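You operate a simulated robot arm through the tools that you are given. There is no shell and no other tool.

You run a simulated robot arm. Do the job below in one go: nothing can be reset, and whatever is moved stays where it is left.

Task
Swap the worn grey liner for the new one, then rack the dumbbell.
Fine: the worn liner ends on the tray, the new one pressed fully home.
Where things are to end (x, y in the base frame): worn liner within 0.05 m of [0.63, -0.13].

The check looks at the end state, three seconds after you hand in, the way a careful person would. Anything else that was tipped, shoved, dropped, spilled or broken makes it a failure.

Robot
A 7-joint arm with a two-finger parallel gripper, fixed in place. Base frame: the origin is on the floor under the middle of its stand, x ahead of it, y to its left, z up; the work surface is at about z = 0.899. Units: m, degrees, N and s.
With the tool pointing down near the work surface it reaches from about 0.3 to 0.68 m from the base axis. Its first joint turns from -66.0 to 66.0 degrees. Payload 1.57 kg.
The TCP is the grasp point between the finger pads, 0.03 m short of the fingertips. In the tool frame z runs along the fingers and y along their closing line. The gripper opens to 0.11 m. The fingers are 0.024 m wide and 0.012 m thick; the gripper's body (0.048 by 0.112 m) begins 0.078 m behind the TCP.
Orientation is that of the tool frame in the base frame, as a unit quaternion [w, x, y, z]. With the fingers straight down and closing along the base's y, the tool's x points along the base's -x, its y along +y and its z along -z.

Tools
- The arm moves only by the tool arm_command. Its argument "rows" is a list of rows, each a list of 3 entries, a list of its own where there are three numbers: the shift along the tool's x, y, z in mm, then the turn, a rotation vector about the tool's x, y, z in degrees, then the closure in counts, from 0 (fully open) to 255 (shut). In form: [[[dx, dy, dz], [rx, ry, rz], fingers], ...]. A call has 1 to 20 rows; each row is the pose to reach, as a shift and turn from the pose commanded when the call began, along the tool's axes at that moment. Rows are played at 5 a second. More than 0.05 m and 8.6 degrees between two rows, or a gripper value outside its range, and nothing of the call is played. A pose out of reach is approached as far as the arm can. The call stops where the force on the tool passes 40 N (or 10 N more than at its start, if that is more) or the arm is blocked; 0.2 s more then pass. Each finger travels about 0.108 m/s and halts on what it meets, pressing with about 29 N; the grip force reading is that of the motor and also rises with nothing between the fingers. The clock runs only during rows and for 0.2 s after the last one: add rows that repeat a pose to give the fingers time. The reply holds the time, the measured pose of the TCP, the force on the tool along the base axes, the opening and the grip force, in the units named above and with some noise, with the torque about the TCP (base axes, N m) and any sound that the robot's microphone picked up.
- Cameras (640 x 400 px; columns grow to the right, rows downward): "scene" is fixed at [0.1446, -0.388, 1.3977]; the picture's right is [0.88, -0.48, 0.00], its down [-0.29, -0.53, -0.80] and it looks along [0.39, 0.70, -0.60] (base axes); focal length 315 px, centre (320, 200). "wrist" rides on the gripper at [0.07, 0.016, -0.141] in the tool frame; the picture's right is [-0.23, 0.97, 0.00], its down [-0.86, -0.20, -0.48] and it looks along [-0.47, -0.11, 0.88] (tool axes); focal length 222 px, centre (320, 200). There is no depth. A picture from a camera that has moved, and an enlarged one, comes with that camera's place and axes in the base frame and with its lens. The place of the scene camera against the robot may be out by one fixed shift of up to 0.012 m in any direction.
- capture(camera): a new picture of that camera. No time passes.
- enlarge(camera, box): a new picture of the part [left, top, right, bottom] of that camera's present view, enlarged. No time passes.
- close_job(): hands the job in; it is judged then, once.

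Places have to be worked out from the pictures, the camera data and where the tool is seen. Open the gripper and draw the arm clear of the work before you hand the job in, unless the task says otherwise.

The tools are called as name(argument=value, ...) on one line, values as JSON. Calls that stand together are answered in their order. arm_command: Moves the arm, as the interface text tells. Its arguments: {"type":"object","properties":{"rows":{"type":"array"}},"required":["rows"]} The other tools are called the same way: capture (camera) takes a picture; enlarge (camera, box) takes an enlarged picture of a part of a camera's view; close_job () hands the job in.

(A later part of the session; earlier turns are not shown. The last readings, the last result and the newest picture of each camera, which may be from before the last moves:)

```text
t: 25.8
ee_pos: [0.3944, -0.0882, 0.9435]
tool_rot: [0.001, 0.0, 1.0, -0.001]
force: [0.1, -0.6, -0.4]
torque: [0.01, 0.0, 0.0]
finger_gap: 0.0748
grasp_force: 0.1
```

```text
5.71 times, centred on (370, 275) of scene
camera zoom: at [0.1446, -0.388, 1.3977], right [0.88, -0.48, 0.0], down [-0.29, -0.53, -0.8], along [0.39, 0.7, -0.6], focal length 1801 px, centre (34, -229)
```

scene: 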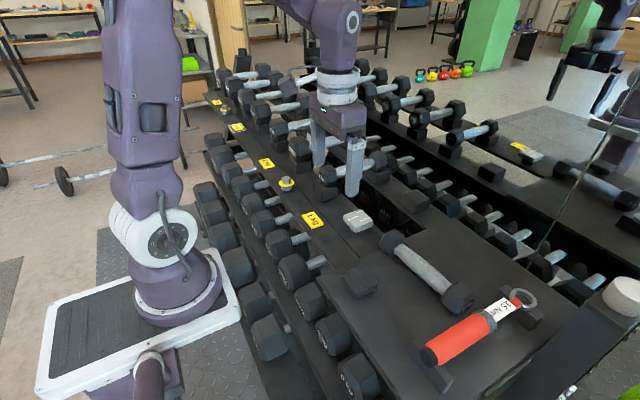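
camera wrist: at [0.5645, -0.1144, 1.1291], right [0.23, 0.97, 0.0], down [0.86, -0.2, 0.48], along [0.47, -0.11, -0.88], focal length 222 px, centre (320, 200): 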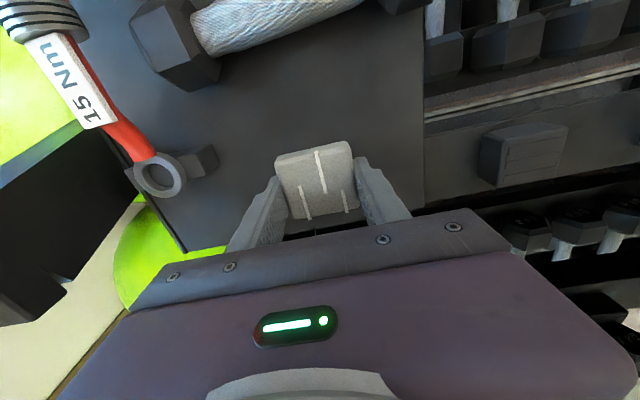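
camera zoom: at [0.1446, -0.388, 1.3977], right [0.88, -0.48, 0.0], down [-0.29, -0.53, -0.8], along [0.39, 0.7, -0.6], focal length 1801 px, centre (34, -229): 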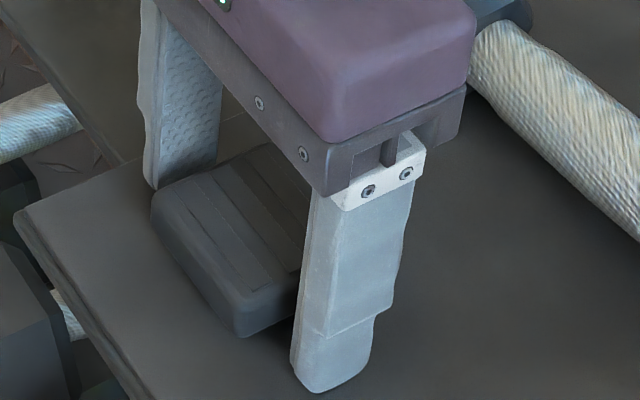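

Matched against the worn-liner view, the new pad appears about 16 px lower, so it sits roughly 4.5 mm further in +x relative to the gripper; y matches. I'll shift 4.5 mm in +x to get the same relative grip and recheck.

arm_command(rows=[[[-2.2, 0, 0], [0, 0, 0], 81], [[-4.5, 0, 0], [0, 0, 0], 81], [[-4.5, 0, 0], [0, 0, 0], 81], [[-4.5, 0, 0], [0, 0, 0], 81]])

enlarge(camera="wrist", box=[220, 120, 420, 245])

```text
t: 26.8
ee_pos: [0.4002, -0.089, 0.945]
tool_rot: [0.002, 0.0, 1.0, -0.001]
force: [0.7, -0.2, 0.0]
torque: [0.0, 0.0, 0.02]
finger_gap: 0.0754
grasp_force: 0.0
```

```text
3.20 times, centred on (320, 182) of wrist
camera zoom: at [0.3299, -0.0733, 1.0846], right [0.23, 0.97, 0.0], down [0.85, -0.2, 0.48], along [0.47, -0.11, -0.88], focal length 711 px, centre (320, 256)
```

zoom: 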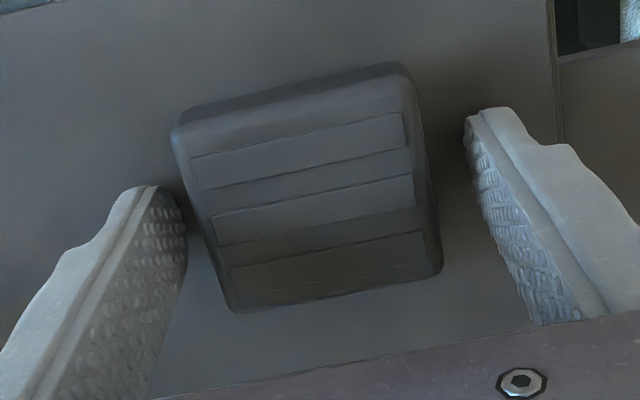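

Slight overshoot: the pad is now ~8 px high and ~3 px left versus the reference view. I'll go back 2 mm in x and 0.7 mm toward -y, then close on the new liner.

arm_command(rows=[[[1, -0.4, 0], [0, 0, 0], 81], [[2, -0.7, 0], [0, 0, 0], 81], [[2, -0.7, 0], [0, 0, 0], 81], [[2, -0.7, 0], [0, 0, 0], 81]])

enlarge(camera="wrist", box=[220, 120, 420, 245])

```text
t: 27.8
ee_pos: [0.3995, -0.0906, 0.9443]
tool_rot: [0.002, 0.0, 1.0, -0.001]
force: [-0.2, -1.1, 0.8]
torque: [0.02, 0.0, 0.01]
finger_gap: 0.0751
grasp_force: 0.1
```

```text
3.20 times, centred on (320, 182) of wrist
camera zoom: at [0.3282, -0.0741, 1.0849], right [0.23, 0.97, 0.0], down [0.85, -0.2, 0.48], along [0.47, -0.11, -0.88], focal length 711 px, centre (320, 256)
```

zoom: 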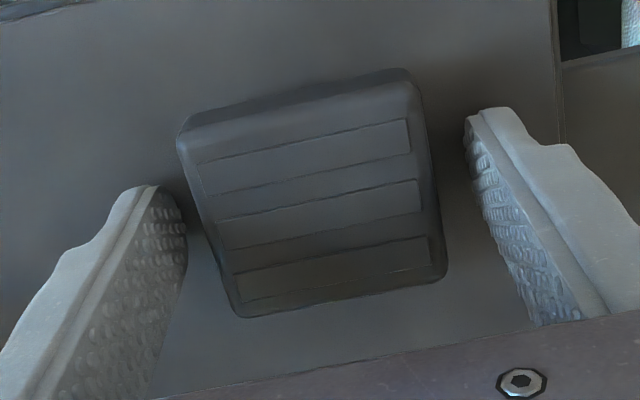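

Now it matches the reference within about 1 mm. I'll close gradually on the new liner.

arm_command(rows=[[[0.7, 0, 0], [0, 0, 0], 100], [[0.7, 0, 0], [0, 0, 0], 115], [[0.7, 0, 0], [0, 0, 0], 125], [[0.7, 0, 0], [0, 0, 0], 131], [[0.7, 0, 0], [0, 0, 0], 137], [[0.7, 0, 0], [0, 0, 0], 200], [[0.7, 0, 0], [0, 0, 0], 220], [[0.7, 0, 0], [0, 0, 0], 220]])

enlarge(camera="wrist", box=[220, 120, 420, 245])

enlarge(camera="scene", box=[320, 240, 420, 310])

```text
t: 29.6
ee_pos: [0.3977, -0.0908, 0.9442]
tool_rot: [0.002, 0.001, 1.0, -0.001]
force: [-1.4, 1.2, 1.6]
torque: [0.04, -0.01, -0.02]
finger_gap: 0.0532
grasp_force: 28.8
```

```text
3.20 times, centred on (320, 182) of wrist
camera zoom: at [0.3278, -0.0741, 1.0849], right [0.23, 0.97, 0.0], down [0.85, -0.2, 0.48], along [0.47, -0.11, -0.88], focal length 711 px, centre (320, 256)
```

zoom: 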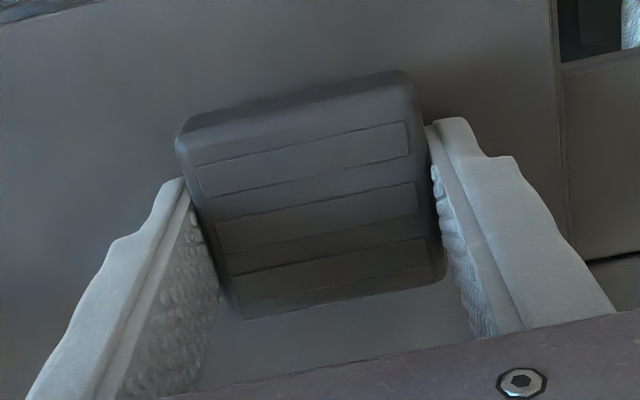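

```text
5.71 times, centred on (370, 275) of scene
camera zoom: at [0.1446, -0.3879, 1.3977], right [0.88, -0.48, 0.0], down [-0.29, -0.53, -0.8], along [0.39, 0.7, -0.6], focal length 1801 px, centre (34, -229)
```

zoom: 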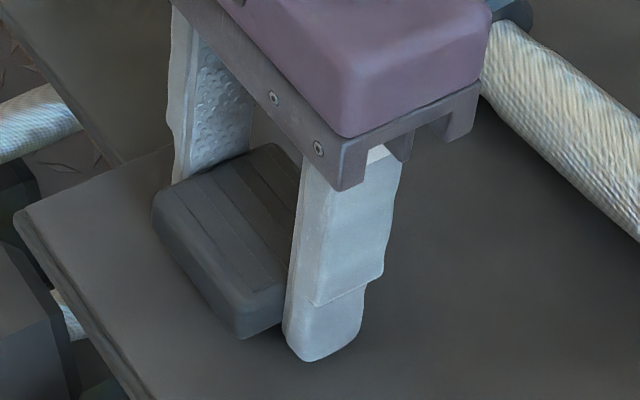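

The new liner is gripped squarely (53.2 mm, side force ≈ 0) in the same position as the worn one was. I'll lift it and move just beyond the ring so the wrist camera can see the ring clearly before inserting.

arm_command(rows=[[[0, 0, -15], [0, 0, 0], 220], [[0, 0, -45], [0, 0, 0], 220], [[0, 0, -85], [0, 0, 0], 220], [[-29, 30, -95], [0, 0, 0], 220], [[-58, 60, -95], [0, 0, 0], 220], [[-88, 90, -95], [0, 0, 0], 220], [[-117, 121, -90], [0, 0, 0], 220], [[-147, 150, -80], [0, 0, 0], 220], [[-147, 150, -65], [0, 0, 0], 220], [[-147, 150, -65], [0, 0, 0], 220], [[-147, 150, -65], [0, 0, 0], 220]])

capture(camera="wrist")

enlarge(camera="wrist", box=[240, 60, 400, 180])

enlarge(camera="scene", box=[320, 150, 440, 250])

```text
t: 32.0
ee_pos: [0.5445, 0.0601, 1.0119]
tool_rot: [0.002, 0.0, 1.0, -0.002]
force: [-0.4, 0.3, -1.0]
torque: [0.0, -0.01, -0.02]
finger_gap: 0.053
grasp_force: 29.6
```

```text
taken
camera wrist: at [0.474, 0.0767, 1.1517], right [0.23, 0.97, 0.0], down [0.85, -0.2, 0.48], along [0.47, -0.11, -0.88], focal length 222 px, centre (320, 200)
```

wrist: 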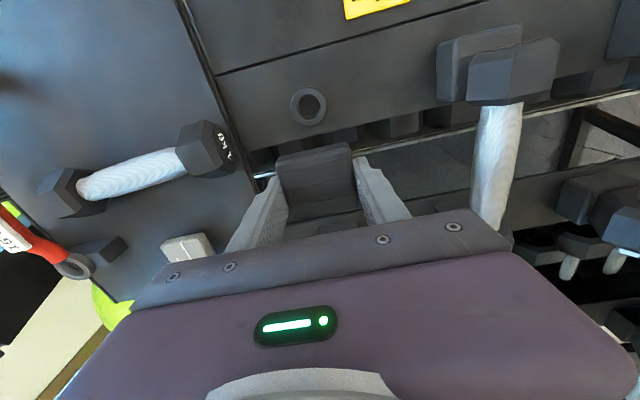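

```text
3.33 times, centred on (320, 120) of wrist
camera zoom: at [0.474, 0.0767, 1.1517], right [0.23, 0.97, 0.0], down [0.85, -0.2, 0.48], along [0.47, -0.11, -0.88], focal length 740 px, centre (320, 467)
```

zoom: 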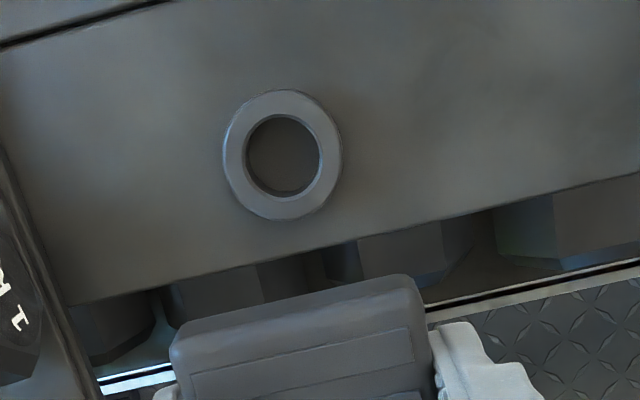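

```text
4.00 times, centred on (380, 200) of scene
camera zoom: at [0.1446, -0.3879, 1.3977], right [0.88, -0.48, 0.0], down [-0.29, -0.53, -0.8], along [0.39, 0.7, -0.6], focal length 1260 px, centre (80, 200)
```

zoom: 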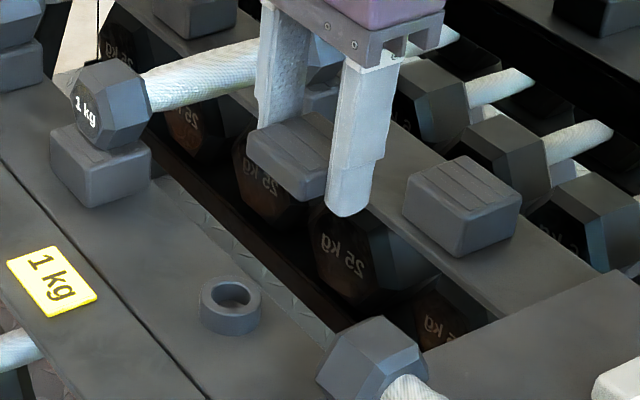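

The ring is clearly visible at about (0.495–0.497, 0.060) in the camera's frame, which agrees with the worn liner's seat at TCP (0.500, 0.060) given the pad's small offset in the grip. I'll move to TCP (0.500, 0.060) above the ring and lower to just over it.

arm_command(rows=[[[22, 0, 0], [0, 0, 0], 220], [[44.5, 0, 0], [0, 0, 0], 220], [[44.5, 0, 15], [0, 0, 0], 220], [[44.5, 0, 30], [0, 0, 0], 220], [[44.5, 0, 45], [0, 0, 0], 220], [[44.5, 0, 50], [0, 0, 0], 220], [[44.5, 0, 50], [0, 0, 0], 220], [[44.5, 0, 50], [0, 0, 0], 220]])

enlarge(camera="scene", box=[320, 180, 400, 240])

enlarge(camera="wrist", box=[220, 120, 420, 245])

```text
t: 33.8
ee_pos: [0.4989, 0.0621, 0.9597]
tool_rot: [0.002, 0.001, 1.0, -0.001]
force: [-0.8, -0.2, -0.8]
torque: [-0.02, 0.04, 0.04]
finger_gap: 0.053
grasp_force: 29.1
```

```text
6.67 times, centred on (360, 210) of scene
camera zoom: at [0.1446, -0.388, 1.3977], right [0.88, -0.48, 0.0], down [-0.29, -0.53, -0.8], along [0.39, 0.7, -0.6], focal length 2101 px, centre (53, 133)
```

zoom: 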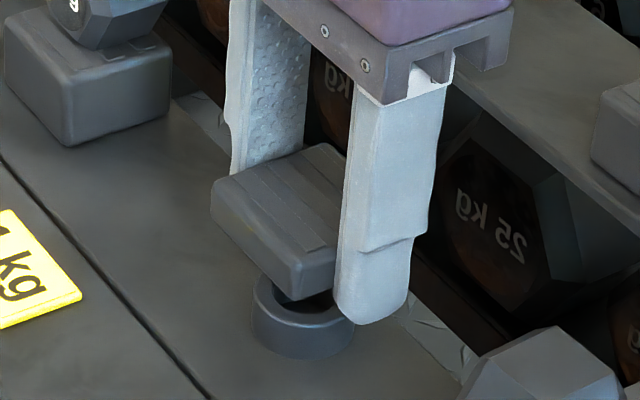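

```text
3.20 times, centred on (320, 182) of wrist
camera zoom: at [0.429, 0.0771, 1.0997], right [0.23, 0.97, 0.0], down [0.85, -0.2, 0.48], along [0.47, -0.11, -0.88], focal length 711 px, centre (320, 256)
```

zoom: 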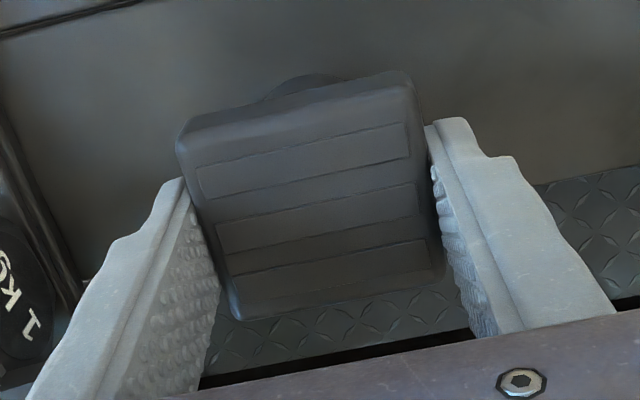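

Compared with the worn pad at the same stage, the new pad sits over the ring within about a millimetre. I'll lower in fine steps and watch force for whether the peg enters the bore (expected to start near z ≈ 0.952).

arm_command(rows=[[[0, 0, 2], [0, 0, 0], 220], [[0, 0, 4], [0, 0, 0], 220], [[0, 0, 6], [0, 0, 0], 220], [[0, 0, 8], [0, 0, 0], 220], [[0, 0, 9], [0, 0, 0], 220], [[0, 0, 10], [0, 0, 0], 220]])

enlarge(camera="scene", box=[320, 180, 400, 240])

```text
t: 35.2
ee_pos: [0.5017, 0.061, 0.9492]
tool_rot: [0.003, 0.0, 1.0, -0.001]
force: [-0.4, 0.7, -0.7]
torque: [0.0, 0.03, 0.01]
finger_gap: 0.0532
grasp_force: 29.1
```

```text
6.67 times, centred on (360, 210) of scene
camera zoom: at [0.1446, -0.388, 1.3977], right [0.88, -0.48, 0.0], down [-0.29, -0.53, -0.8], along [0.39, 0.7, -0.6], focal length 2101 px, centre (53, 133)
```

zoom: 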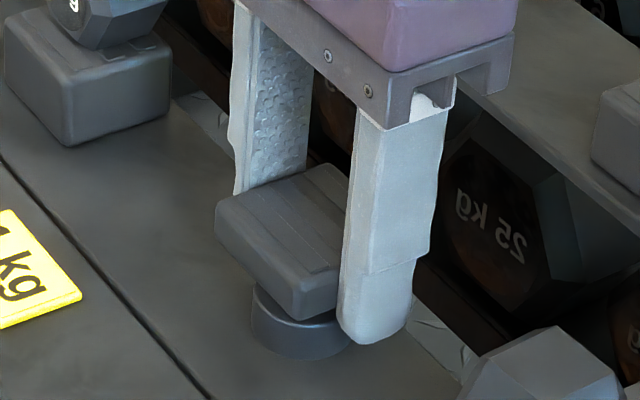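

No contact yet at z = 0.949, though x has drifted to 0.5017 (the scene view shows ~1 mm right shift). I'll correct 1.3 mm in -x and keep lowering slowly.

arm_command(rows=[[[1.3, -0.3, 0], [0, 0, 0], 220], [[1.3, -0.3, 0], [0, 0, 0], 220], [[1.3, -0.3, 1.5], [0, 0, 0], 220], [[1.3, -0.3, 3], [0, 0, 0], 220], [[1.3, -0.3, 4], [0, 0, 0], 220]])

enlarge(camera="scene", box=[320, 180, 400, 240])

```text
t: 36.4
ee_pos: [0.4992, 0.0603, 0.9454]
tool_rot: [0.002, 0.001, 1.0, -0.001]
force: [0.4, -0.2, -1.1]
torque: [0.02, 0.04, 0.0]
finger_gap: 0.0528
grasp_force: 28.8
```

```text
6.67 times, centred on (360, 210) of scene
camera zoom: at [0.1446, -0.388, 1.3977], right [0.88, -0.48, 0.0], down [-0.29, -0.53, -0.8], along [0.39, 0.7, -0.6], focal length 2101 px, centre (53, 133)
```

zoom: 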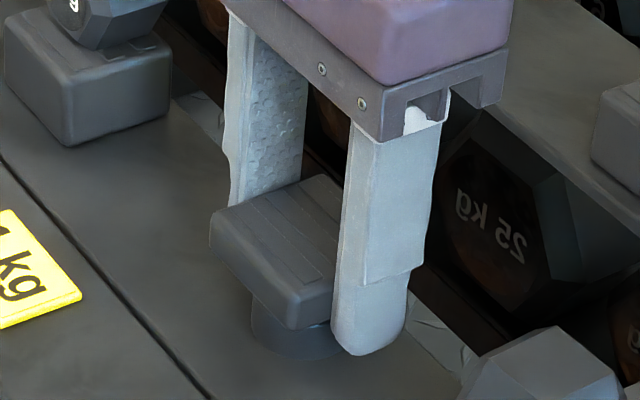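

Still no contact at z ≈ 0.945 and the columns line up with the seated worn pad. Continuing down in 1 mm steps.

arm_command(rows=[[[0, 0, 1], [0, 0, 0], 220], [[0, 0, 2], [0, 0, 0], 220], [[0, 0, 3], [0, 0, 0], 220], [[0, 0, 4], [0, 0, 0], 220], [[0, 0, 4], [0, 0, 0], 220]])

enlarge(camera="scene", box=[320, 180, 400, 240])

```text
t: 37.6
ee_pos: [0.4986, 0.0594, 0.9406]
tool_rot: [0.002, -0.001, 1.0, -0.001]
force: [0.3, 0.7, -1.1]
torque: [0.0, 0.01, -0.01]
finger_gap: 0.0529
grasp_force: 28.7
```

```text
6.67 times, centred on (360, 210) of scene
camera zoom: at [0.1446, -0.388, 1.3977], right [0.88, -0.48, 0.0], down [-0.29, -0.53, -0.8], along [0.39, 0.7, -0.6], focal length 2101 px, centre (53, 133)
```

zoom: 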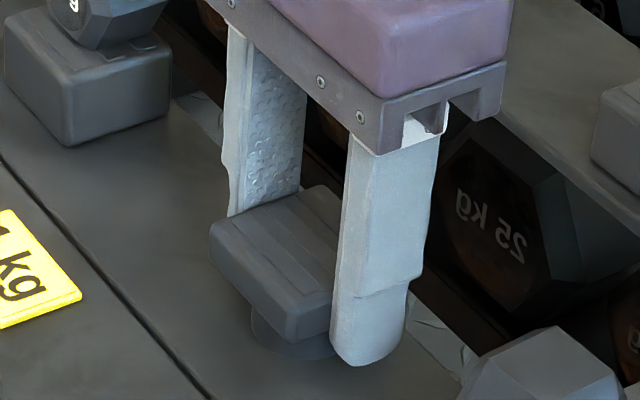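

No contact force at z ≈ 0.941, so the peg appears to be inside the bore. I'll continue in 1 mm steps to find where it meets resistance.

arm_command(rows=[[[0, 0, 1], [0, 0, 0], 220], [[0, 0, 2], [0, 0, 0], 220], [[0, 0, 3], [0, 0, 0], 220], [[0, 0, 3], [0, 0, 0], 220]])

enlarge(camera="scene", box=[320, 180, 400, 240])

```text
t: 38.6
ee_pos: [0.4993, 0.0598, 0.9383]
tool_rot: [0.001, 0.001, 1.0, -0.001]
force: [-0.4, -0.1, -0.2]
torque: [0.04, 0.0, 0.0]
finger_gap: 0.0529
grasp_force: 29.1
```

```text
6.67 times, centred on (360, 210) of scene
camera zoom: at [0.1446, -0.388, 1.3977], right [0.88, -0.48, 0.0], down [-0.29, -0.53, -0.8], along [0.39, 0.7, -0.6], focal length 2101 px, centre (53, 133)
```

zoom: 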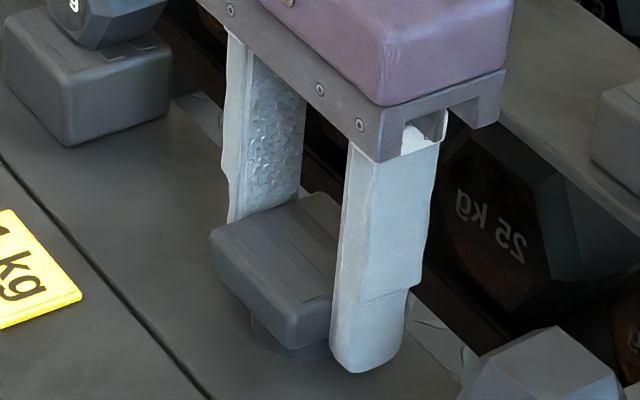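

Almost level with the worn pad's seated position and still free. Next I press further in 0.7 mm steps until the seat is felt.

arm_command(rows=[[[0, 0, 0.7], [0, 0, 0], 220], [[0, 0, 1.4], [0, 0, 0], 220], [[0, 0, 2.1], [0, 0, 0], 220], [[0, 0, 2.1], [0, 0, 0], 220]])

enlarge(camera="scene", box=[320, 180, 400, 240])

```text
t: 39.5
ee_pos: [0.4983, 0.0592, 0.9385]
tool_rot: [0.002, -0.001, 1.0, 0.0]
force: [-4.5, 1.2, 10.8]
torque: [-0.01, 0.15, 0.01]
finger_gap: 0.0529
grasp_force: 29.2
stopped in row 4: the force on the tool passed its limit at 42 N (the readings are from after the stop); the commanded pose is now the measured one
```

```text
6.67 times, centred on (360, 210) of scene
camera zoom: at [0.1443, -0.388, 1.3977], right [0.88, -0.48, 0.0], down [-0.29, -0.53, -0.8], along [0.39, 0.7, -0.6], focal length 2101 px, centre (53, 133)
```

zoom: 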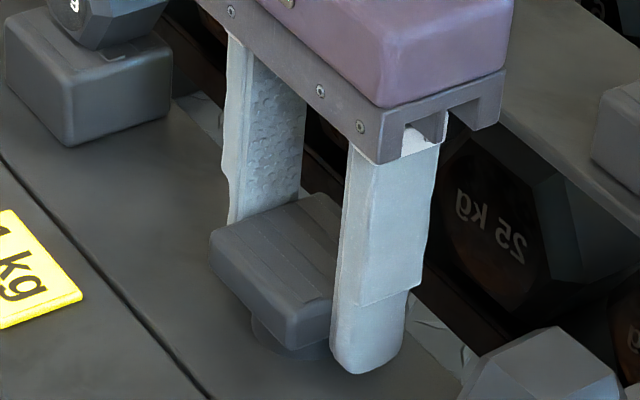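

It hit a firm stop at z ≈ 0.938 with a 42 N press, matching the worn pad's seated height. I'll release gently and inspect whether it is level and fully down.

arm_command(rows=[[[0, 0, -0.3], [0, 0, 0], 200], [[0, 0, -0.3], [0, 0, 0], 140], [[0, 0, -0.3], [0, 0, 0], 128], [[0, 0, -0.3], [0, 0, 0], 122], [[0, 0, -0.3], [0, 0, 0], 112], [[0, 0, -0.3], [0, 0, 0], 95], [[0, 0, -0.3], [0, 0, 0], 78], [[0, 0, -0.3], [0, 0, 0], 78]])

enlarge(camera="scene", box=[325, 190, 405, 240])

enlarge(camera="wrist", box=[220, 120, 420, 245])

```text
t: 41.3
ee_pos: [0.4997, 0.0602, 0.9381]
tool_rot: [0.002, -0.001, 1.0, 0.0]
force: [0.0, -0.3, -0.6]
torque: [0.01, 0.02, -0.02]
finger_gap: 0.0765
grasp_force: 0.1
```

```text
8.00 times, centred on (365, 215) of scene
camera zoom: at [0.1446, -0.388, 1.3977], right [0.88, -0.48, 0.0], down [-0.29, -0.53, -0.8], along [0.39, 0.7, -0.6], focal length 2521 px, centre (-40, 80)
```

zoom: 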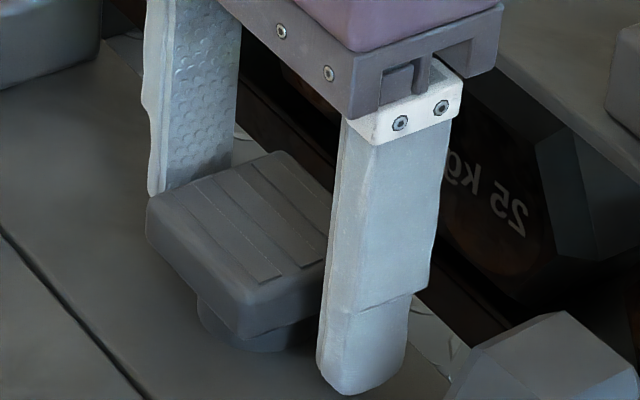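

```text
3.20 times, centred on (320, 182) of wrist
camera zoom: at [0.4286, 0.0758, 1.0777], right [0.23, 0.97, 0.0], down [0.85, -0.2, 0.48], along [0.47, -0.11, -0.88], focal length 711 px, centre (320, 256)
```

zoom: 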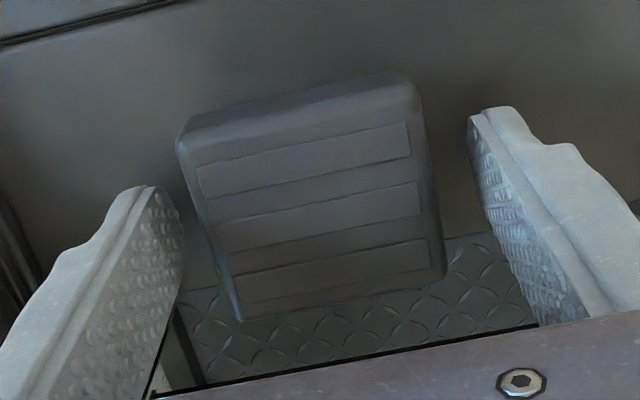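

The liner looks level. I'll raise the gripper clear and compare the unobstructed seat with the original picture.

arm_command(rows=[[[0, 0, -20], [0, 0, 0], 78], [[0, 0, -50], [0, 0, 0], 78], [[0, 0, -90], [0, 0, 0], 60], [[0, 0, -110], [0, 0, 0], 60], [[0, 0, -110], [0, 0, 0], 60]])

enlarge(camera="scene", box=[325, 190, 405, 240])

enlarge(camera="wrist", box=[220, 80, 420, 205])

```text
t: 42.5
ee_pos: [0.4984, 0.0574, 1.0497]
tool_rot: [0.003, -0.001, 1.0, 0.001]
force: [0.0, 0.2, 0.3]
torque: [0.02, 0.0, 0.0]
finger_gap: 0.0841
grasp_force: 0.0
```

```text
8.00 times, centred on (365, 215) of scene
camera zoom: at [0.1446, -0.388, 1.3977], right [0.88, -0.48, 0.0], down [-0.29, -0.53, -0.8], along [0.39, 0.7, -0.6], focal length 2521 px, centre (-40, 80)
```

zoom: 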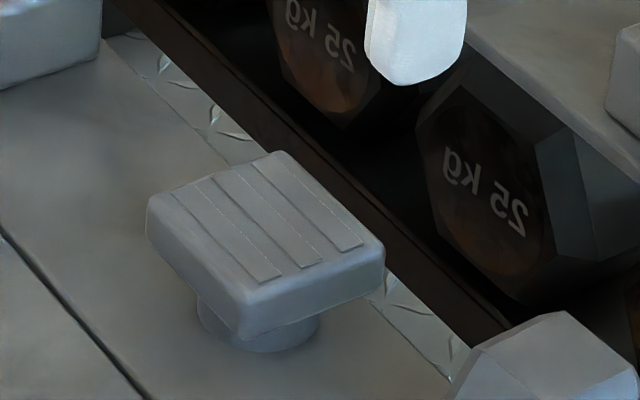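

```text
3.20 times, centred on (320, 142) of wrist
camera zoom: at [0.4281, 0.0743, 1.1895], right [0.23, 0.97, 0.0], down [0.85, -0.2, 0.48], along [0.47, -0.11, -0.88], focal length 711 px, centre (320, 384)
```

zoom: 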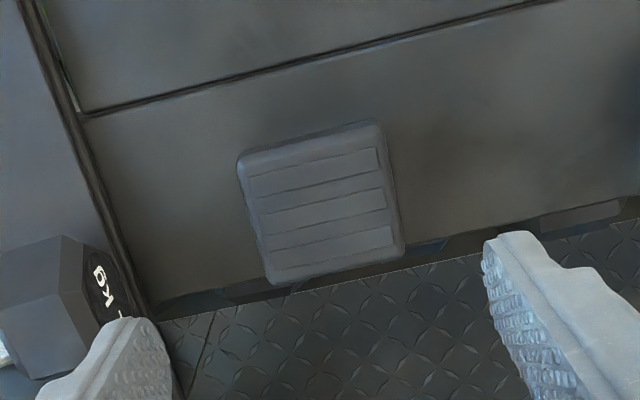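

The new liner is seated and level at the same place. The visible ring below the pad looks marginally taller than before, so I'll enlarge the pad–ring joint to check that it is fully home.

enlarge(camera="scene", box=[342, 205, 376, 236])

enlarge(camera="scene", box=[445, 215, 505, 260])

```text
12.90 times, centred on (359, 220) of scene
camera zoom: at [0.1446, -0.388, 1.3977], right [0.88, -0.48, 0.0], down [-0.29, -0.53, -0.8], along [0.39, 0.7, -0.6], focal length 4066 px, centre (-183, -64)
```

zoom: 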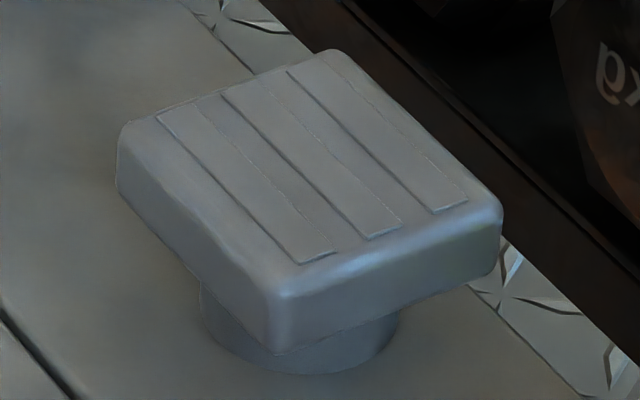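

```text
8.89 times, centred on (475, 238) of scene
camera zoom: at [0.1446, -0.388, 1.3977], right [0.88, -0.48, 0.0], down [-0.29, -0.53, -0.8], along [0.39, 0.7, -0.6], focal length 2801 px, centre (-1058, -133)
```

zoom: 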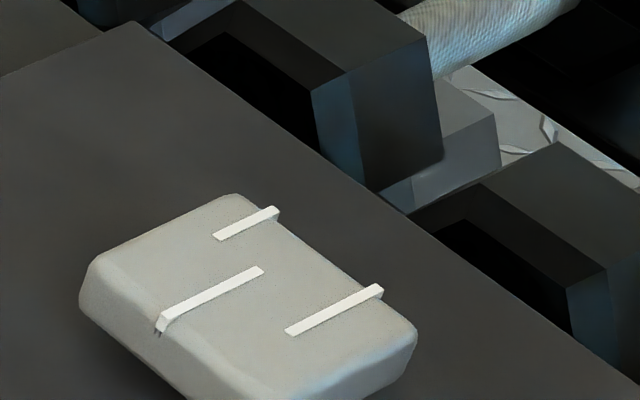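

The pad looks level, but I want to be sure it is bottomed out. I'll close the fingers, come down on the pad's centre and press it firmly from above, watching how far it moves.

arm_command(rows=[[[1.8, 1, 0], [0, 0, 0], 160], [[1.8, 1, 0], [0, 0, 0], 255], [[1.8, 1, 20], [0, 0, 0], 255], [[1.8, 1, 45], [0, 0, 0], 255], [[1.8, 1, 70], [0, 0, 0], 255], [[1.8, 1, 80], [0, 0, 0], 255], [[1.8, 1, 85], [0, 0, 0], 255], [[1.8, 1, 85], [0, 0, 0], 255]])

enlarge(camera="scene", box=[325, 180, 405, 240])

enlarge(camera="wrist", box=[220, 120, 420, 245])

```text
t: 44.1
ee_pos: [0.4972, 0.0591, 0.9656]
tool_rot: [0.003, 0.0, 1.0, 0.0]
force: [-8.2, 0.4, 16.0]
torque: [-0.02, 0.37, 0.01]
finger_gap: 0.0001
grasp_force: 21.5
stopped in row 8: the force on the tool passed its limit at 52 N (the readings are from after the stop); the commanded pose is now the measured one
```

```text
6.67 times, centred on (365, 210) of scene
camera zoom: at [0.1441, -0.388, 1.3978], right [0.88, -0.48, 0.0], down [-0.29, -0.53, -0.8], along [0.39, 0.7, -0.6], focal length 2101 px, centre (20, 133)
```

zoom: 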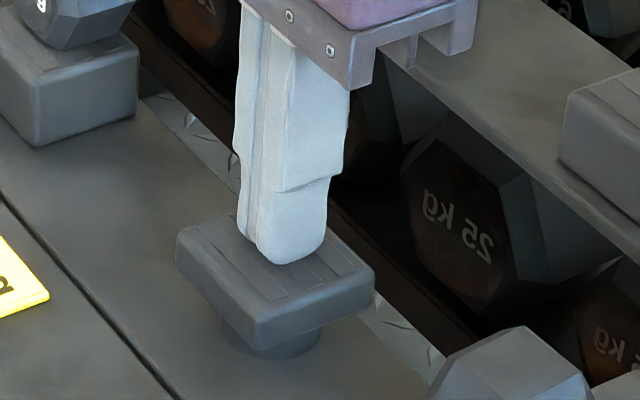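

```text
3.20 times, centred on (320, 182) of wrist
camera zoom: at [0.4272, 0.0772, 1.1054], right [0.23, 0.97, 0.0], down [0.85, -0.2, 0.48], along [0.47, -0.11, -0.87], focal length 711 px, centre (320, 256)
```

zoom: 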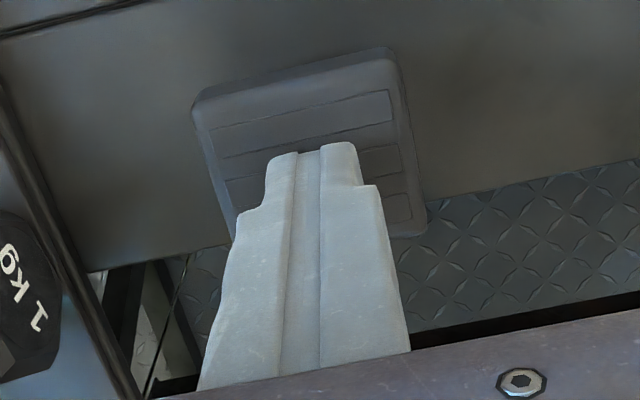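

The pad took a 52 N press without visibly moving, with the fingertips stopping at TCP z ≈ 0.9656. I'll repeat the reading here to average out noise, so I can compare it with the height of the fixed rear saddle.

arm_command(rows=[[[0, 0, 0], [0, 0, 0], 255], [[0, 0, 0], [0, 0, 0], 255]])

arm_command(rows=[[[0, 0, 0.5], [0, 0, 0], 255], [[0, 0, 0.5], [0, 0, 0], 255]])

arm_command(rows=[[[0, 0, -0.5], [0, 0, 0], 255], [[0, 0, -0.5], [0, 0, 0], 255]])

```text
t: 44.7
ee_pos: [0.498, 0.0612, 0.9645]
tool_rot: [0.004, -0.001, 1.0, 0.0]
force: [-11.5, -0.3, 25.3]
torque: [0.02, 0.49, -0.01]
finger_gap: 0.0003
grasp_force: 21.4
```

```text
t: 45.3
ee_pos: [0.4972, 0.0617, 0.9646]
tool_rot: [0.004, -0.001, 1.0, 0.001]
force: [-18.7, -0.4, 30.1]
torque: [-0.04, 0.69, 0.0]
finger_gap: 0.0
grasp_force: 21.6
```

```text
t: 45.9
ee_pos: [0.498, 0.0603, 0.965]
tool_rot: [0.004, -0.001, 1.0, 0.001]
force: [-18.3, 3.4, 26.1]
torque: [0.03, 0.71, -0.03]
finger_gap: 0.0
grasp_force: 21.4
```

Pad top averages z ≈ 0.935. I'll lift off, go over to the rear saddle (about (0.666, 0.057)) and touch its top lightly for a reference height: the dumbbell should sit level on both.

arm_command(rows=[[[0, 0, -20], [0, 0, 0], 255], [[0, 0, -50], [0, 0, 0], 255], [[-39, 0, -60], [0, 0, 0], 255], [[-78, 0, -60], [0, 0, 0], 255], [[-117, 0, -60], [0, 0, 0], 255], [[-157, 0, -60], [0, 0, 0], 255], [[-157, 0, -60], [0, 0, 0], 255], [[-157, 0, -60], [0, 0, 0], 255]])

enlarge(camera="wrist", box=[200, 80, 440, 230])

enlarge(camera="scene", box=[325, 190, 405, 240])

enlarge(camera="scene", box=[380, 160, 480, 230])

```text
t: 47.7
ee_pos: [0.6557, 0.0622, 1.025]
tool_rot: [0.003, 0.0, 1.0, 0.0]
force: [0.6, 0.5, -0.3]
torque: [-0.05, -0.01, 0.01]
finger_gap: 0.0
grasp_force: 21.5
```

```text
2.67 times, centred on (320, 155) of wrist
camera zoom: at [0.5851, 0.0787, 1.1646], right [0.23, 0.97, 0.0], down [0.85, -0.2, 0.48], along [0.47, -0.11, -0.87], focal length 592 px, centre (320, 320)
```

zoom: 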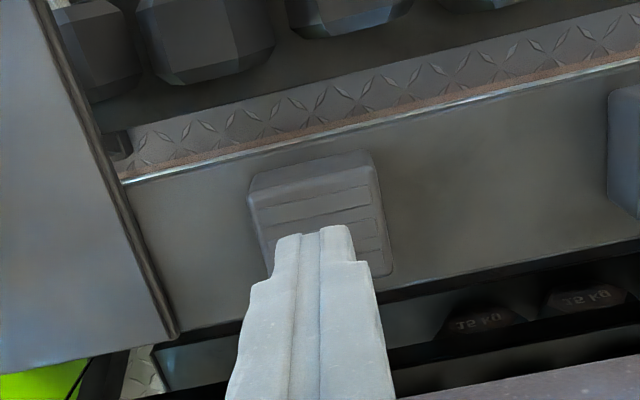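

```text
8.00 times, centred on (365, 215) of scene
camera zoom: at [0.1446, -0.388, 1.3977], right [0.88, -0.48, 0.0], down [-0.29, -0.53, -0.8], along [0.39, 0.7, -0.6], focal length 2521 px, centre (-40, 80)
```

zoom: 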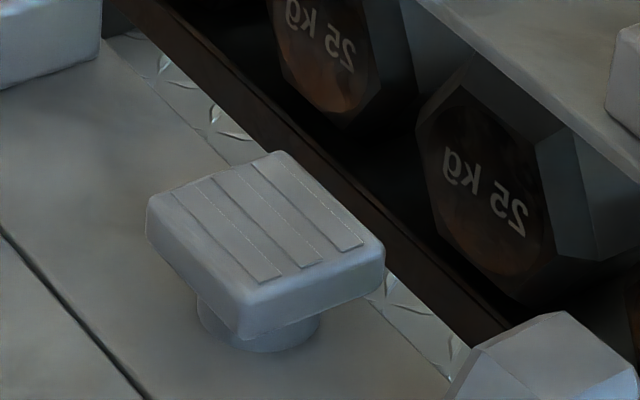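

```text
5.71 times, centred on (430, 195) of scene
camera zoom: at [0.1446, -0.388, 1.3977], right [0.88, -0.48, 0.0], down [-0.29, -0.53, -0.8], along [0.39, 0.7, -0.6], focal length 1801 px, centre (-309, 229)
```

zoom: 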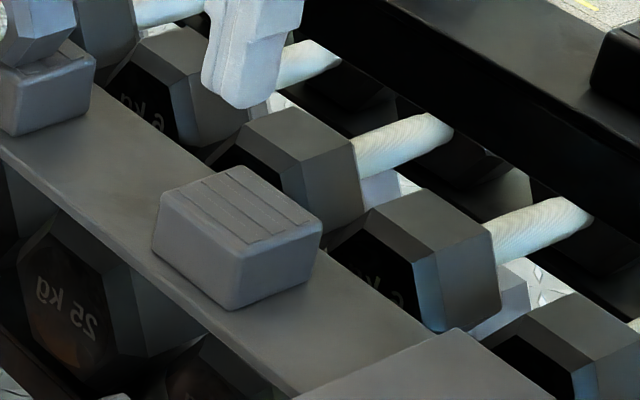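

The rear saddle's centre is at about (0.6645, 0.061) and its block is flush on the rail. I'll touch its top now.

arm_command(rows=[[[0, -1, 20], [0, 0, 0], 255], [[0, -1, 40], [0, 0, 0], 255], [[0, -1, 50], [0, 0, 0], 255], [[0, -1, 54], [0, 0, 0], 255], [[0, -1, 54], [0, 0, 0], 255]])

arm_command(rows=[[[0, 0, 1.5], [0, 0, 0], 255], [[0, 0, 3], [0, 0, 0], 255], [[0, 0, 4.5], [0, 0, 0], 255], [[0, 0, 4.5], [0, 0, 0], 255]])

```text
t: 48.9
ee_pos: [0.6553, 0.0608, 0.9718]
tool_rot: [0.004, -0.001, 1.0, 0.001]
force: [-0.4, -0.2, 0.0]
torque: [0.03, -0.03, -0.02]
finger_gap: 0.0
grasp_force: 21.6
```

```text
t: 49.9
ee_pos: [0.6561, 0.0599, 0.9683]
tool_rot: [0.003, 0.0, 1.0, -0.001]
force: [0.2, 0.7, 0.3]
torque: [-0.01, 0.03, -0.01]
finger_gap: 0.0
grasp_force: 21.4
```

Nothing touched yet at z ≈ 0.968; continuing down in 1 mm steps.

arm_command(rows=[[[0, 0, 1], [0, 0, 0], 255], [[0, 0, 2], [0, 0, 0], 255], [[0, 0, 3], [0, 0, 0], 255], [[0, 0, 3], [0, 0, 0], 255]])

```text
t: 50.9
ee_pos: [0.6574, 0.0607, 0.964]
tool_rot: [0.004, 0.0, 1.0, 0.0]
force: [-0.6, 0.4, 0.0]
torque: [0.0, 0.03, 0.03]
finger_gap: 0.0
grasp_force: 20.8
```

Still free at 0.964, below the new liner's contact height. Keep going gently.

arm_command(rows=[[[0, 0, 0.7], [0, 0, 0], 255], [[0, 0, 1.4], [0, 0, 0], 255], [[0, 0, 2.1], [0, 0, 0], 255], [[0, 0, 2.1], [0, 0, 0], 255]])

arm_command(rows=[[[0, 0, 0.7], [0, 0, 0], 255], [[0, 0, 1.4], [0, 0, 0], 255], [[0, 0, 1.4], [0, 0, 0], 255]])

```text
t: 51.9
ee_pos: [0.6564, 0.0608, 0.9643]
tool_rot: [0.005, -0.001, 1.0, 0.002]
force: [-7.4, 4.2, 29.7]
torque: [0.03, 0.48, -0.1]
finger_gap: 0.0002
grasp_force: 21.5
```

```text
t: 52.3
ee_pos: [0.6555, 0.0613, 0.9645]
tool_rot: [0.005, 0.0, 1.0, -0.001]
force: [-7.9, 0.2, 9.4]
torque: [-0.01, 0.3, 0.02]
finger_gap: 0.0
grasp_force: 21.3
stopped in row 1: the force on the tool passed its limit at 44 N (the readings are from after the stop); the commanded pose is now the measured one
```

The rear saddle reads TCP z ≈ 0.9644 against 0.9648 on the new liner, so the new liner's top is level with the fixed saddle: it is fully home. Now for the dumbbell: I'll lift, open, move above it and turn the tool 90° so the fingers close across the handle.

arm_command(rows=[[[0, 0, -25], [0, 0, 0], 255], [[0, 0, -60], [0, 0, 0], 200], [[0, 0, -96], [0, 0, 0], 120], [[15, -20, -110], [0, 0, 8], 60], [[30, -40, -110], [0, 0, 16], 0], [[45, -60, -110], [0, 0, 24], 0], [[60, -80, -110], [0, 0, 32], 0], [[75, -100, -110], [0, 0, 40], 0], [[90, -120, -110], [0, 0, 48], 0], [[105, -140, -110], [0, 0, 56], 0], [[118, -160, -110], [0, 0, 64], 0], [[130, -175, -110], [0, 0, 72], 0], [[138, -188, -110], [0, 0, 80], 0], [[138, -188, -110], [0, 0, 86], 0], [[138, -188, -110], [0, 0, 90], 0], [[138, -188, -110], [0, 0, 90], 0]])

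capture(camera="wrist")

capture(camera="scene")

```text
t: 55.7
ee_pos: [0.5183, -0.1284, 1.0715]
tool_rot: [0.005, 0.707, 0.707, 0.004]
force: [-1.0, -0.5, 0.5]
torque: [0.0, -0.02, 0.02]
finger_gap: 0.1099
grasp_force: 0.0
```

```text
taken
camera wrist: at [0.5332, -0.059, 1.2112], right [0.97, -0.23, 0.01], down [-0.2, -0.86, 0.48], along [-0.1, -0.47, -0.88], focal length 222 px, centre (320, 200)
```

wrist: 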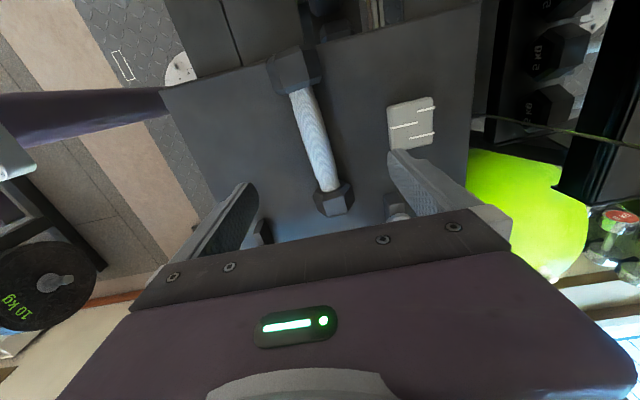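

```text
taken
```

scene: 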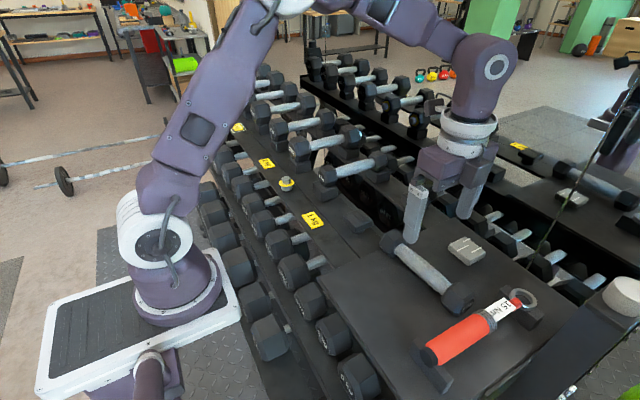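

The tool is turned and hovering above the dumbbell. I'll enlarge the wrist view to fix the handle's centre line and direction.

enlarge(camera="wrist", box=[230, 30, 450, 230])

enlarge(camera="scene", box=[370, 220, 490, 320])

```text
2.00 times, centred on (340, 130) of wrist
camera zoom: at [0.5332, -0.059, 1.2112], right [0.97, -0.23, 0.01], down [-0.2, -0.86, 0.48], along [-0.1, -0.47, -0.88], focal length 444 px, centre (280, 340)
```

zoom: 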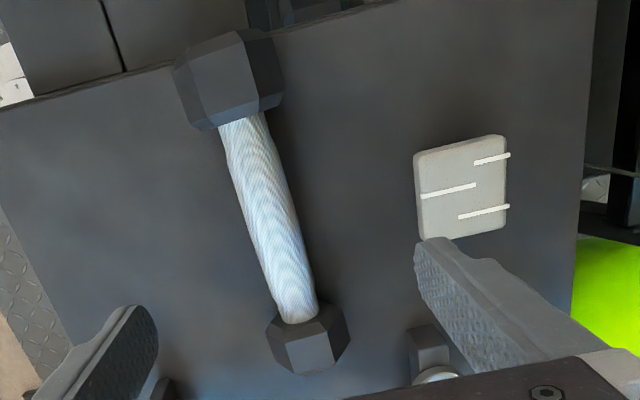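

```text
4.00 times, centred on (430, 270) of scene
camera zoom: at [0.1446, -0.388, 1.3977], right [0.88, -0.48, 0.0], down [-0.29, -0.53, -0.8], along [0.39, 0.7, -0.6], focal length 1260 px, centre (-120, -80)
```

zoom: 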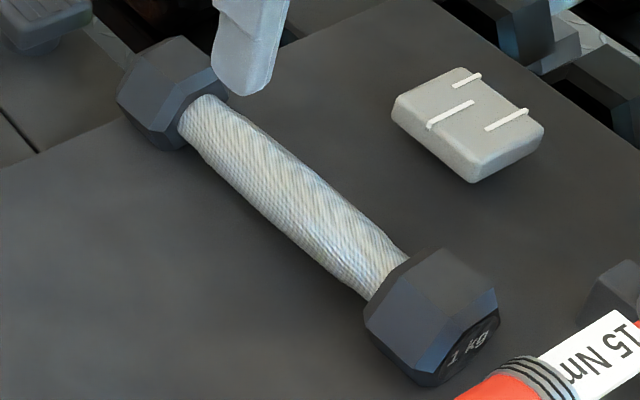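

The handle runs from about (0.512, -0.065) to (0.518, -0.193), so its centre is near (0.515, -0.129) with a yaw of about 2.6°; the tool has also picked up a 0.7° tilt. I'll correct both and come down to z ≈ 1.0 to re-check.

arm_command(rows=[[[0, -1.5, 20], [0.3, 0, -1.3], 20], [[0, -2.8, 40], [0.7, 0, -2.6], 40], [[0, -2.8, 60], [0.7, 0, -2.6], 58], [[0, -2.8, 70], [0.7, 0, -2.6], 58], [[0, -2.8, 70], [0.7, 0, -2.6], 58], [[0, -2.8, 70], [0.7, 0, -2.6], 58]])

enlarge(camera="wrist", box=[200, 30, 440, 230])

enlarge(camera="scene", box=[370, 200, 490, 300])

```text
t: 57.1
ee_pos: [0.5158, -0.1281, 1.0017]
tool_rot: [0.0, 0.691, 0.723, -0.001]
force: [0.0, -0.8, -0.4]
torque: [0.02, -0.01, -0.01]
finger_gap: 0.0853
grasp_force: 0.1
```

```text
2.00 times, centred on (320, 130) of wrist
camera zoom: at [0.5288, -0.058, 1.1419], right [0.98, -0.18, 0.0], down [-0.16, -0.86, 0.48], along [-0.09, -0.47, -0.88], focal length 444 px, centre (320, 340)
```

zoom: 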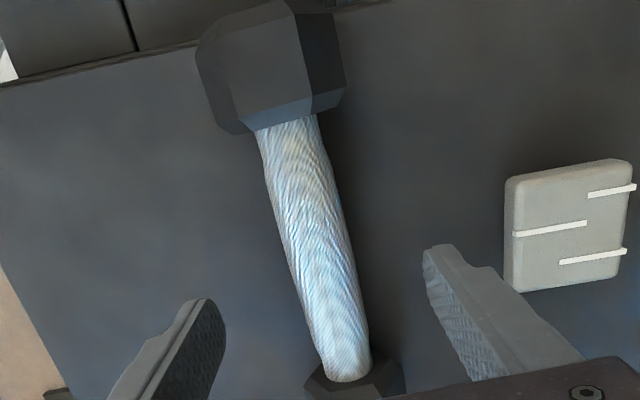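

```text
4.00 times, centred on (430, 250) of scene
camera zoom: at [0.1446, -0.388, 1.3977], right [0.88, -0.48, 0.0], down [-0.29, -0.53, -0.8], along [0.39, 0.7, -0.6], focal length 1260 px, centre (-120, 0)
```

zoom: 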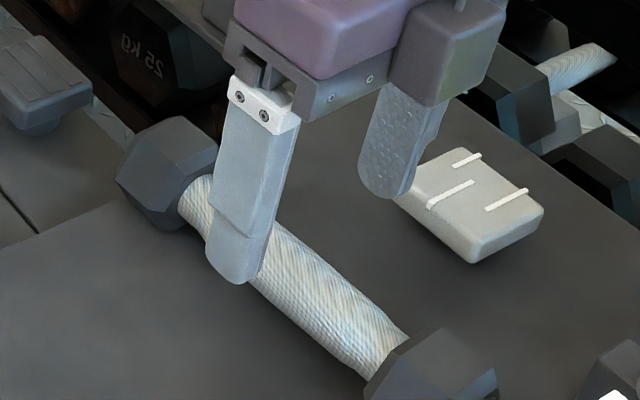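

Handle centre is confirmed at (0.5157, -0.1283), right under the TCP, with the yaw aligned. I'll descend to z ≈ 0.945 (tips ~8 mm above the tray) and look before closing.

arm_command(rows=[[[0, 0, 20], [0, 0, 0], 58], [[0, 0, 40], [0, 0, 0], 58], [[0, 0, 52], [0, 0, 0], 58], [[0, 0, 57], [0, 0, 0], 58], [[0, 0, 57], [0, 0, 0], 58]])

enlarge(camera="wrist", box=[200, 60, 440, 260])

enlarge(camera="scene", box=[370, 200, 490, 300])

```text
t: 58.3
ee_pos: [0.5154, -0.1275, 0.9441]
tool_rot: [-0.001, 0.69, 0.724, 0.0]
force: [0.2, 0.6, 0.4]
torque: [0.01, 0.01, -0.02]
finger_gap: 0.0849
grasp_force: 0.0
```

```text
2.00 times, centred on (320, 160) of wrist
camera zoom: at [0.5289, -0.0573, 1.0842], right [0.98, -0.18, 0.0], down [-0.16, -0.86, 0.48], along [-0.09, -0.47, -0.88], focal length 444 px, centre (320, 280)
```

zoom: 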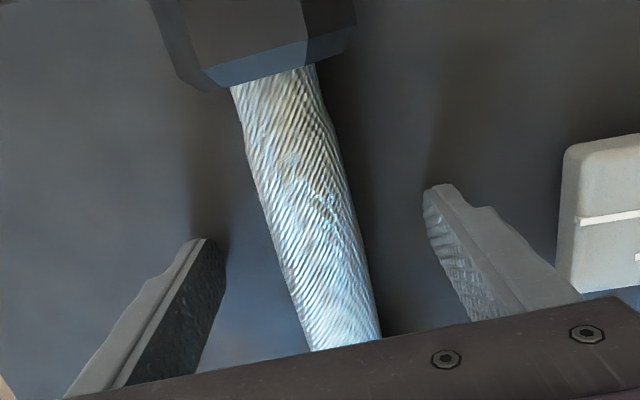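

```text
4.00 times, centred on (430, 250) of scene
camera zoom: at [0.1446, -0.388, 1.3977], right [0.88, -0.48, 0.0], down [-0.29, -0.53, -0.8], along [0.39, 0.7, -0.6], focal length 1260 px, centre (-120, 0)
```

zoom: 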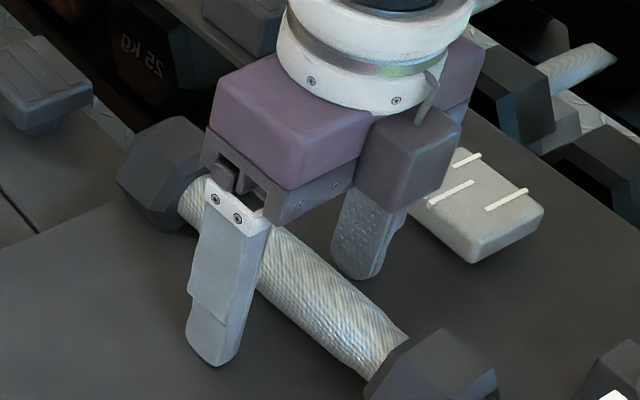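

Both fingers straddle the handle with room on each side. Closing gradually to grip it.

arm_command(rows=[[[0, 0, 0], [0, 0, 0], 100], [[0, 0, 0], [0, 0, 0], 140], [[0, 0, 0], [0, 0, 0], 165], [[0, 0, 0], [0, 0, 0], 180], [[0, 0, 0], [0, 0, 0], 190], [[0, 0, 0], [0, 0, 0], 200], [[0, 0, 0], [0, 0, 0], 255], [[0, 0, 0], [0, 0, 0], 255], [[0, 0, 0], [0, 0, 0], 255]])

enlarge(camera="wrist", box=[200, 60, 440, 260])

```text
t: 60.3
ee_pos: [0.5162, -0.1274, 0.9436]
tool_rot: [0.0, 0.691, 0.723, -0.001]
force: [5.0, -0.3, 1.8]
torque: [-0.3, -0.13, 0.65]
finger_gap: 0.0297
grasp_force: 29.1
```

```text
2.00 times, centred on (320, 160) of wrist
camera zoom: at [0.5291, -0.0573, 1.0845], right [0.98, -0.18, 0.0], down [-0.16, -0.86, 0.48], along [-0.09, -0.47, -0.88], focal length 444 px, centre (320, 280)
```

zoom: 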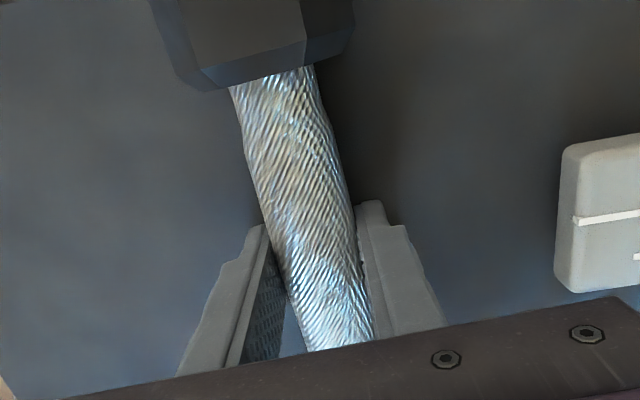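

Gripped at 29.7 mm with 29 N. I'll lift slowly a few centimetres and check the weight and any tilting.

arm_command(rows=[[[0, 0, -4], [0, 0, 0], 255], [[0, 0, -10], [0, 0, 0], 255], [[0, 0, -20], [0, 0, 0], 255], [[0, 0, -30], [0, 0, 0], 255], [[0, 0, -30], [0, 0, 0], 255]])

enlarge(camera="scene", box=[370, 200, 490, 300])

enlarge(camera="wrist", box=[200, 30, 440, 230])

```text
t: 61.5
ee_pos: [0.5156, -0.1269, 0.9741]
tool_rot: [0.0, 0.69, 0.723, -0.001]
force: [-0.5, 0.1, -9.8]
torque: [-0.02, -0.01, -0.01]
finger_gap: 0.0295
grasp_force: 28.8
```

```text
4.00 times, centred on (430, 250) of scene
camera zoom: at [0.1448, -0.388, 1.3977], right [0.88, -0.48, 0.0], down [-0.29, -0.53, -0.8], along [0.39, 0.7, -0.6], focal length 1260 px, centre (-120, 0)
```

zoom: 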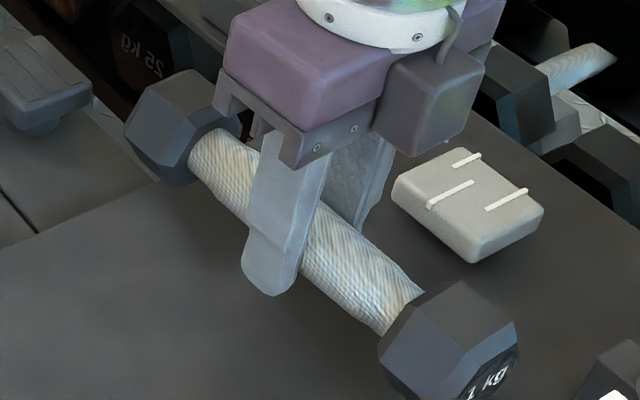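

```text
2.00 times, centred on (320, 130) of wrist
camera zoom: at [0.5304, -0.0567, 1.1146], right [0.98, -0.18, 0.0], down [-0.16, -0.86, 0.48], along [-0.09, -0.47, -0.88], focal length 444 px, centre (320, 340)
```

zoom: 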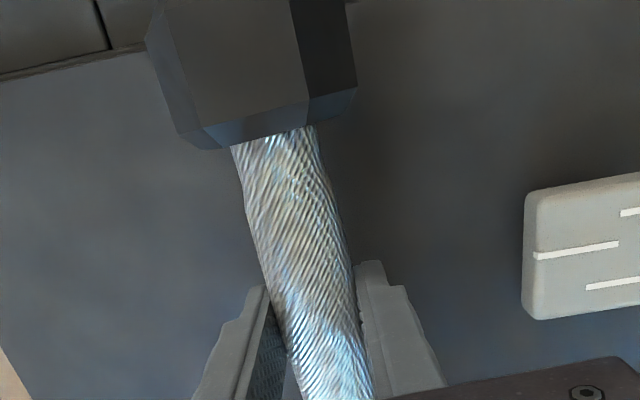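

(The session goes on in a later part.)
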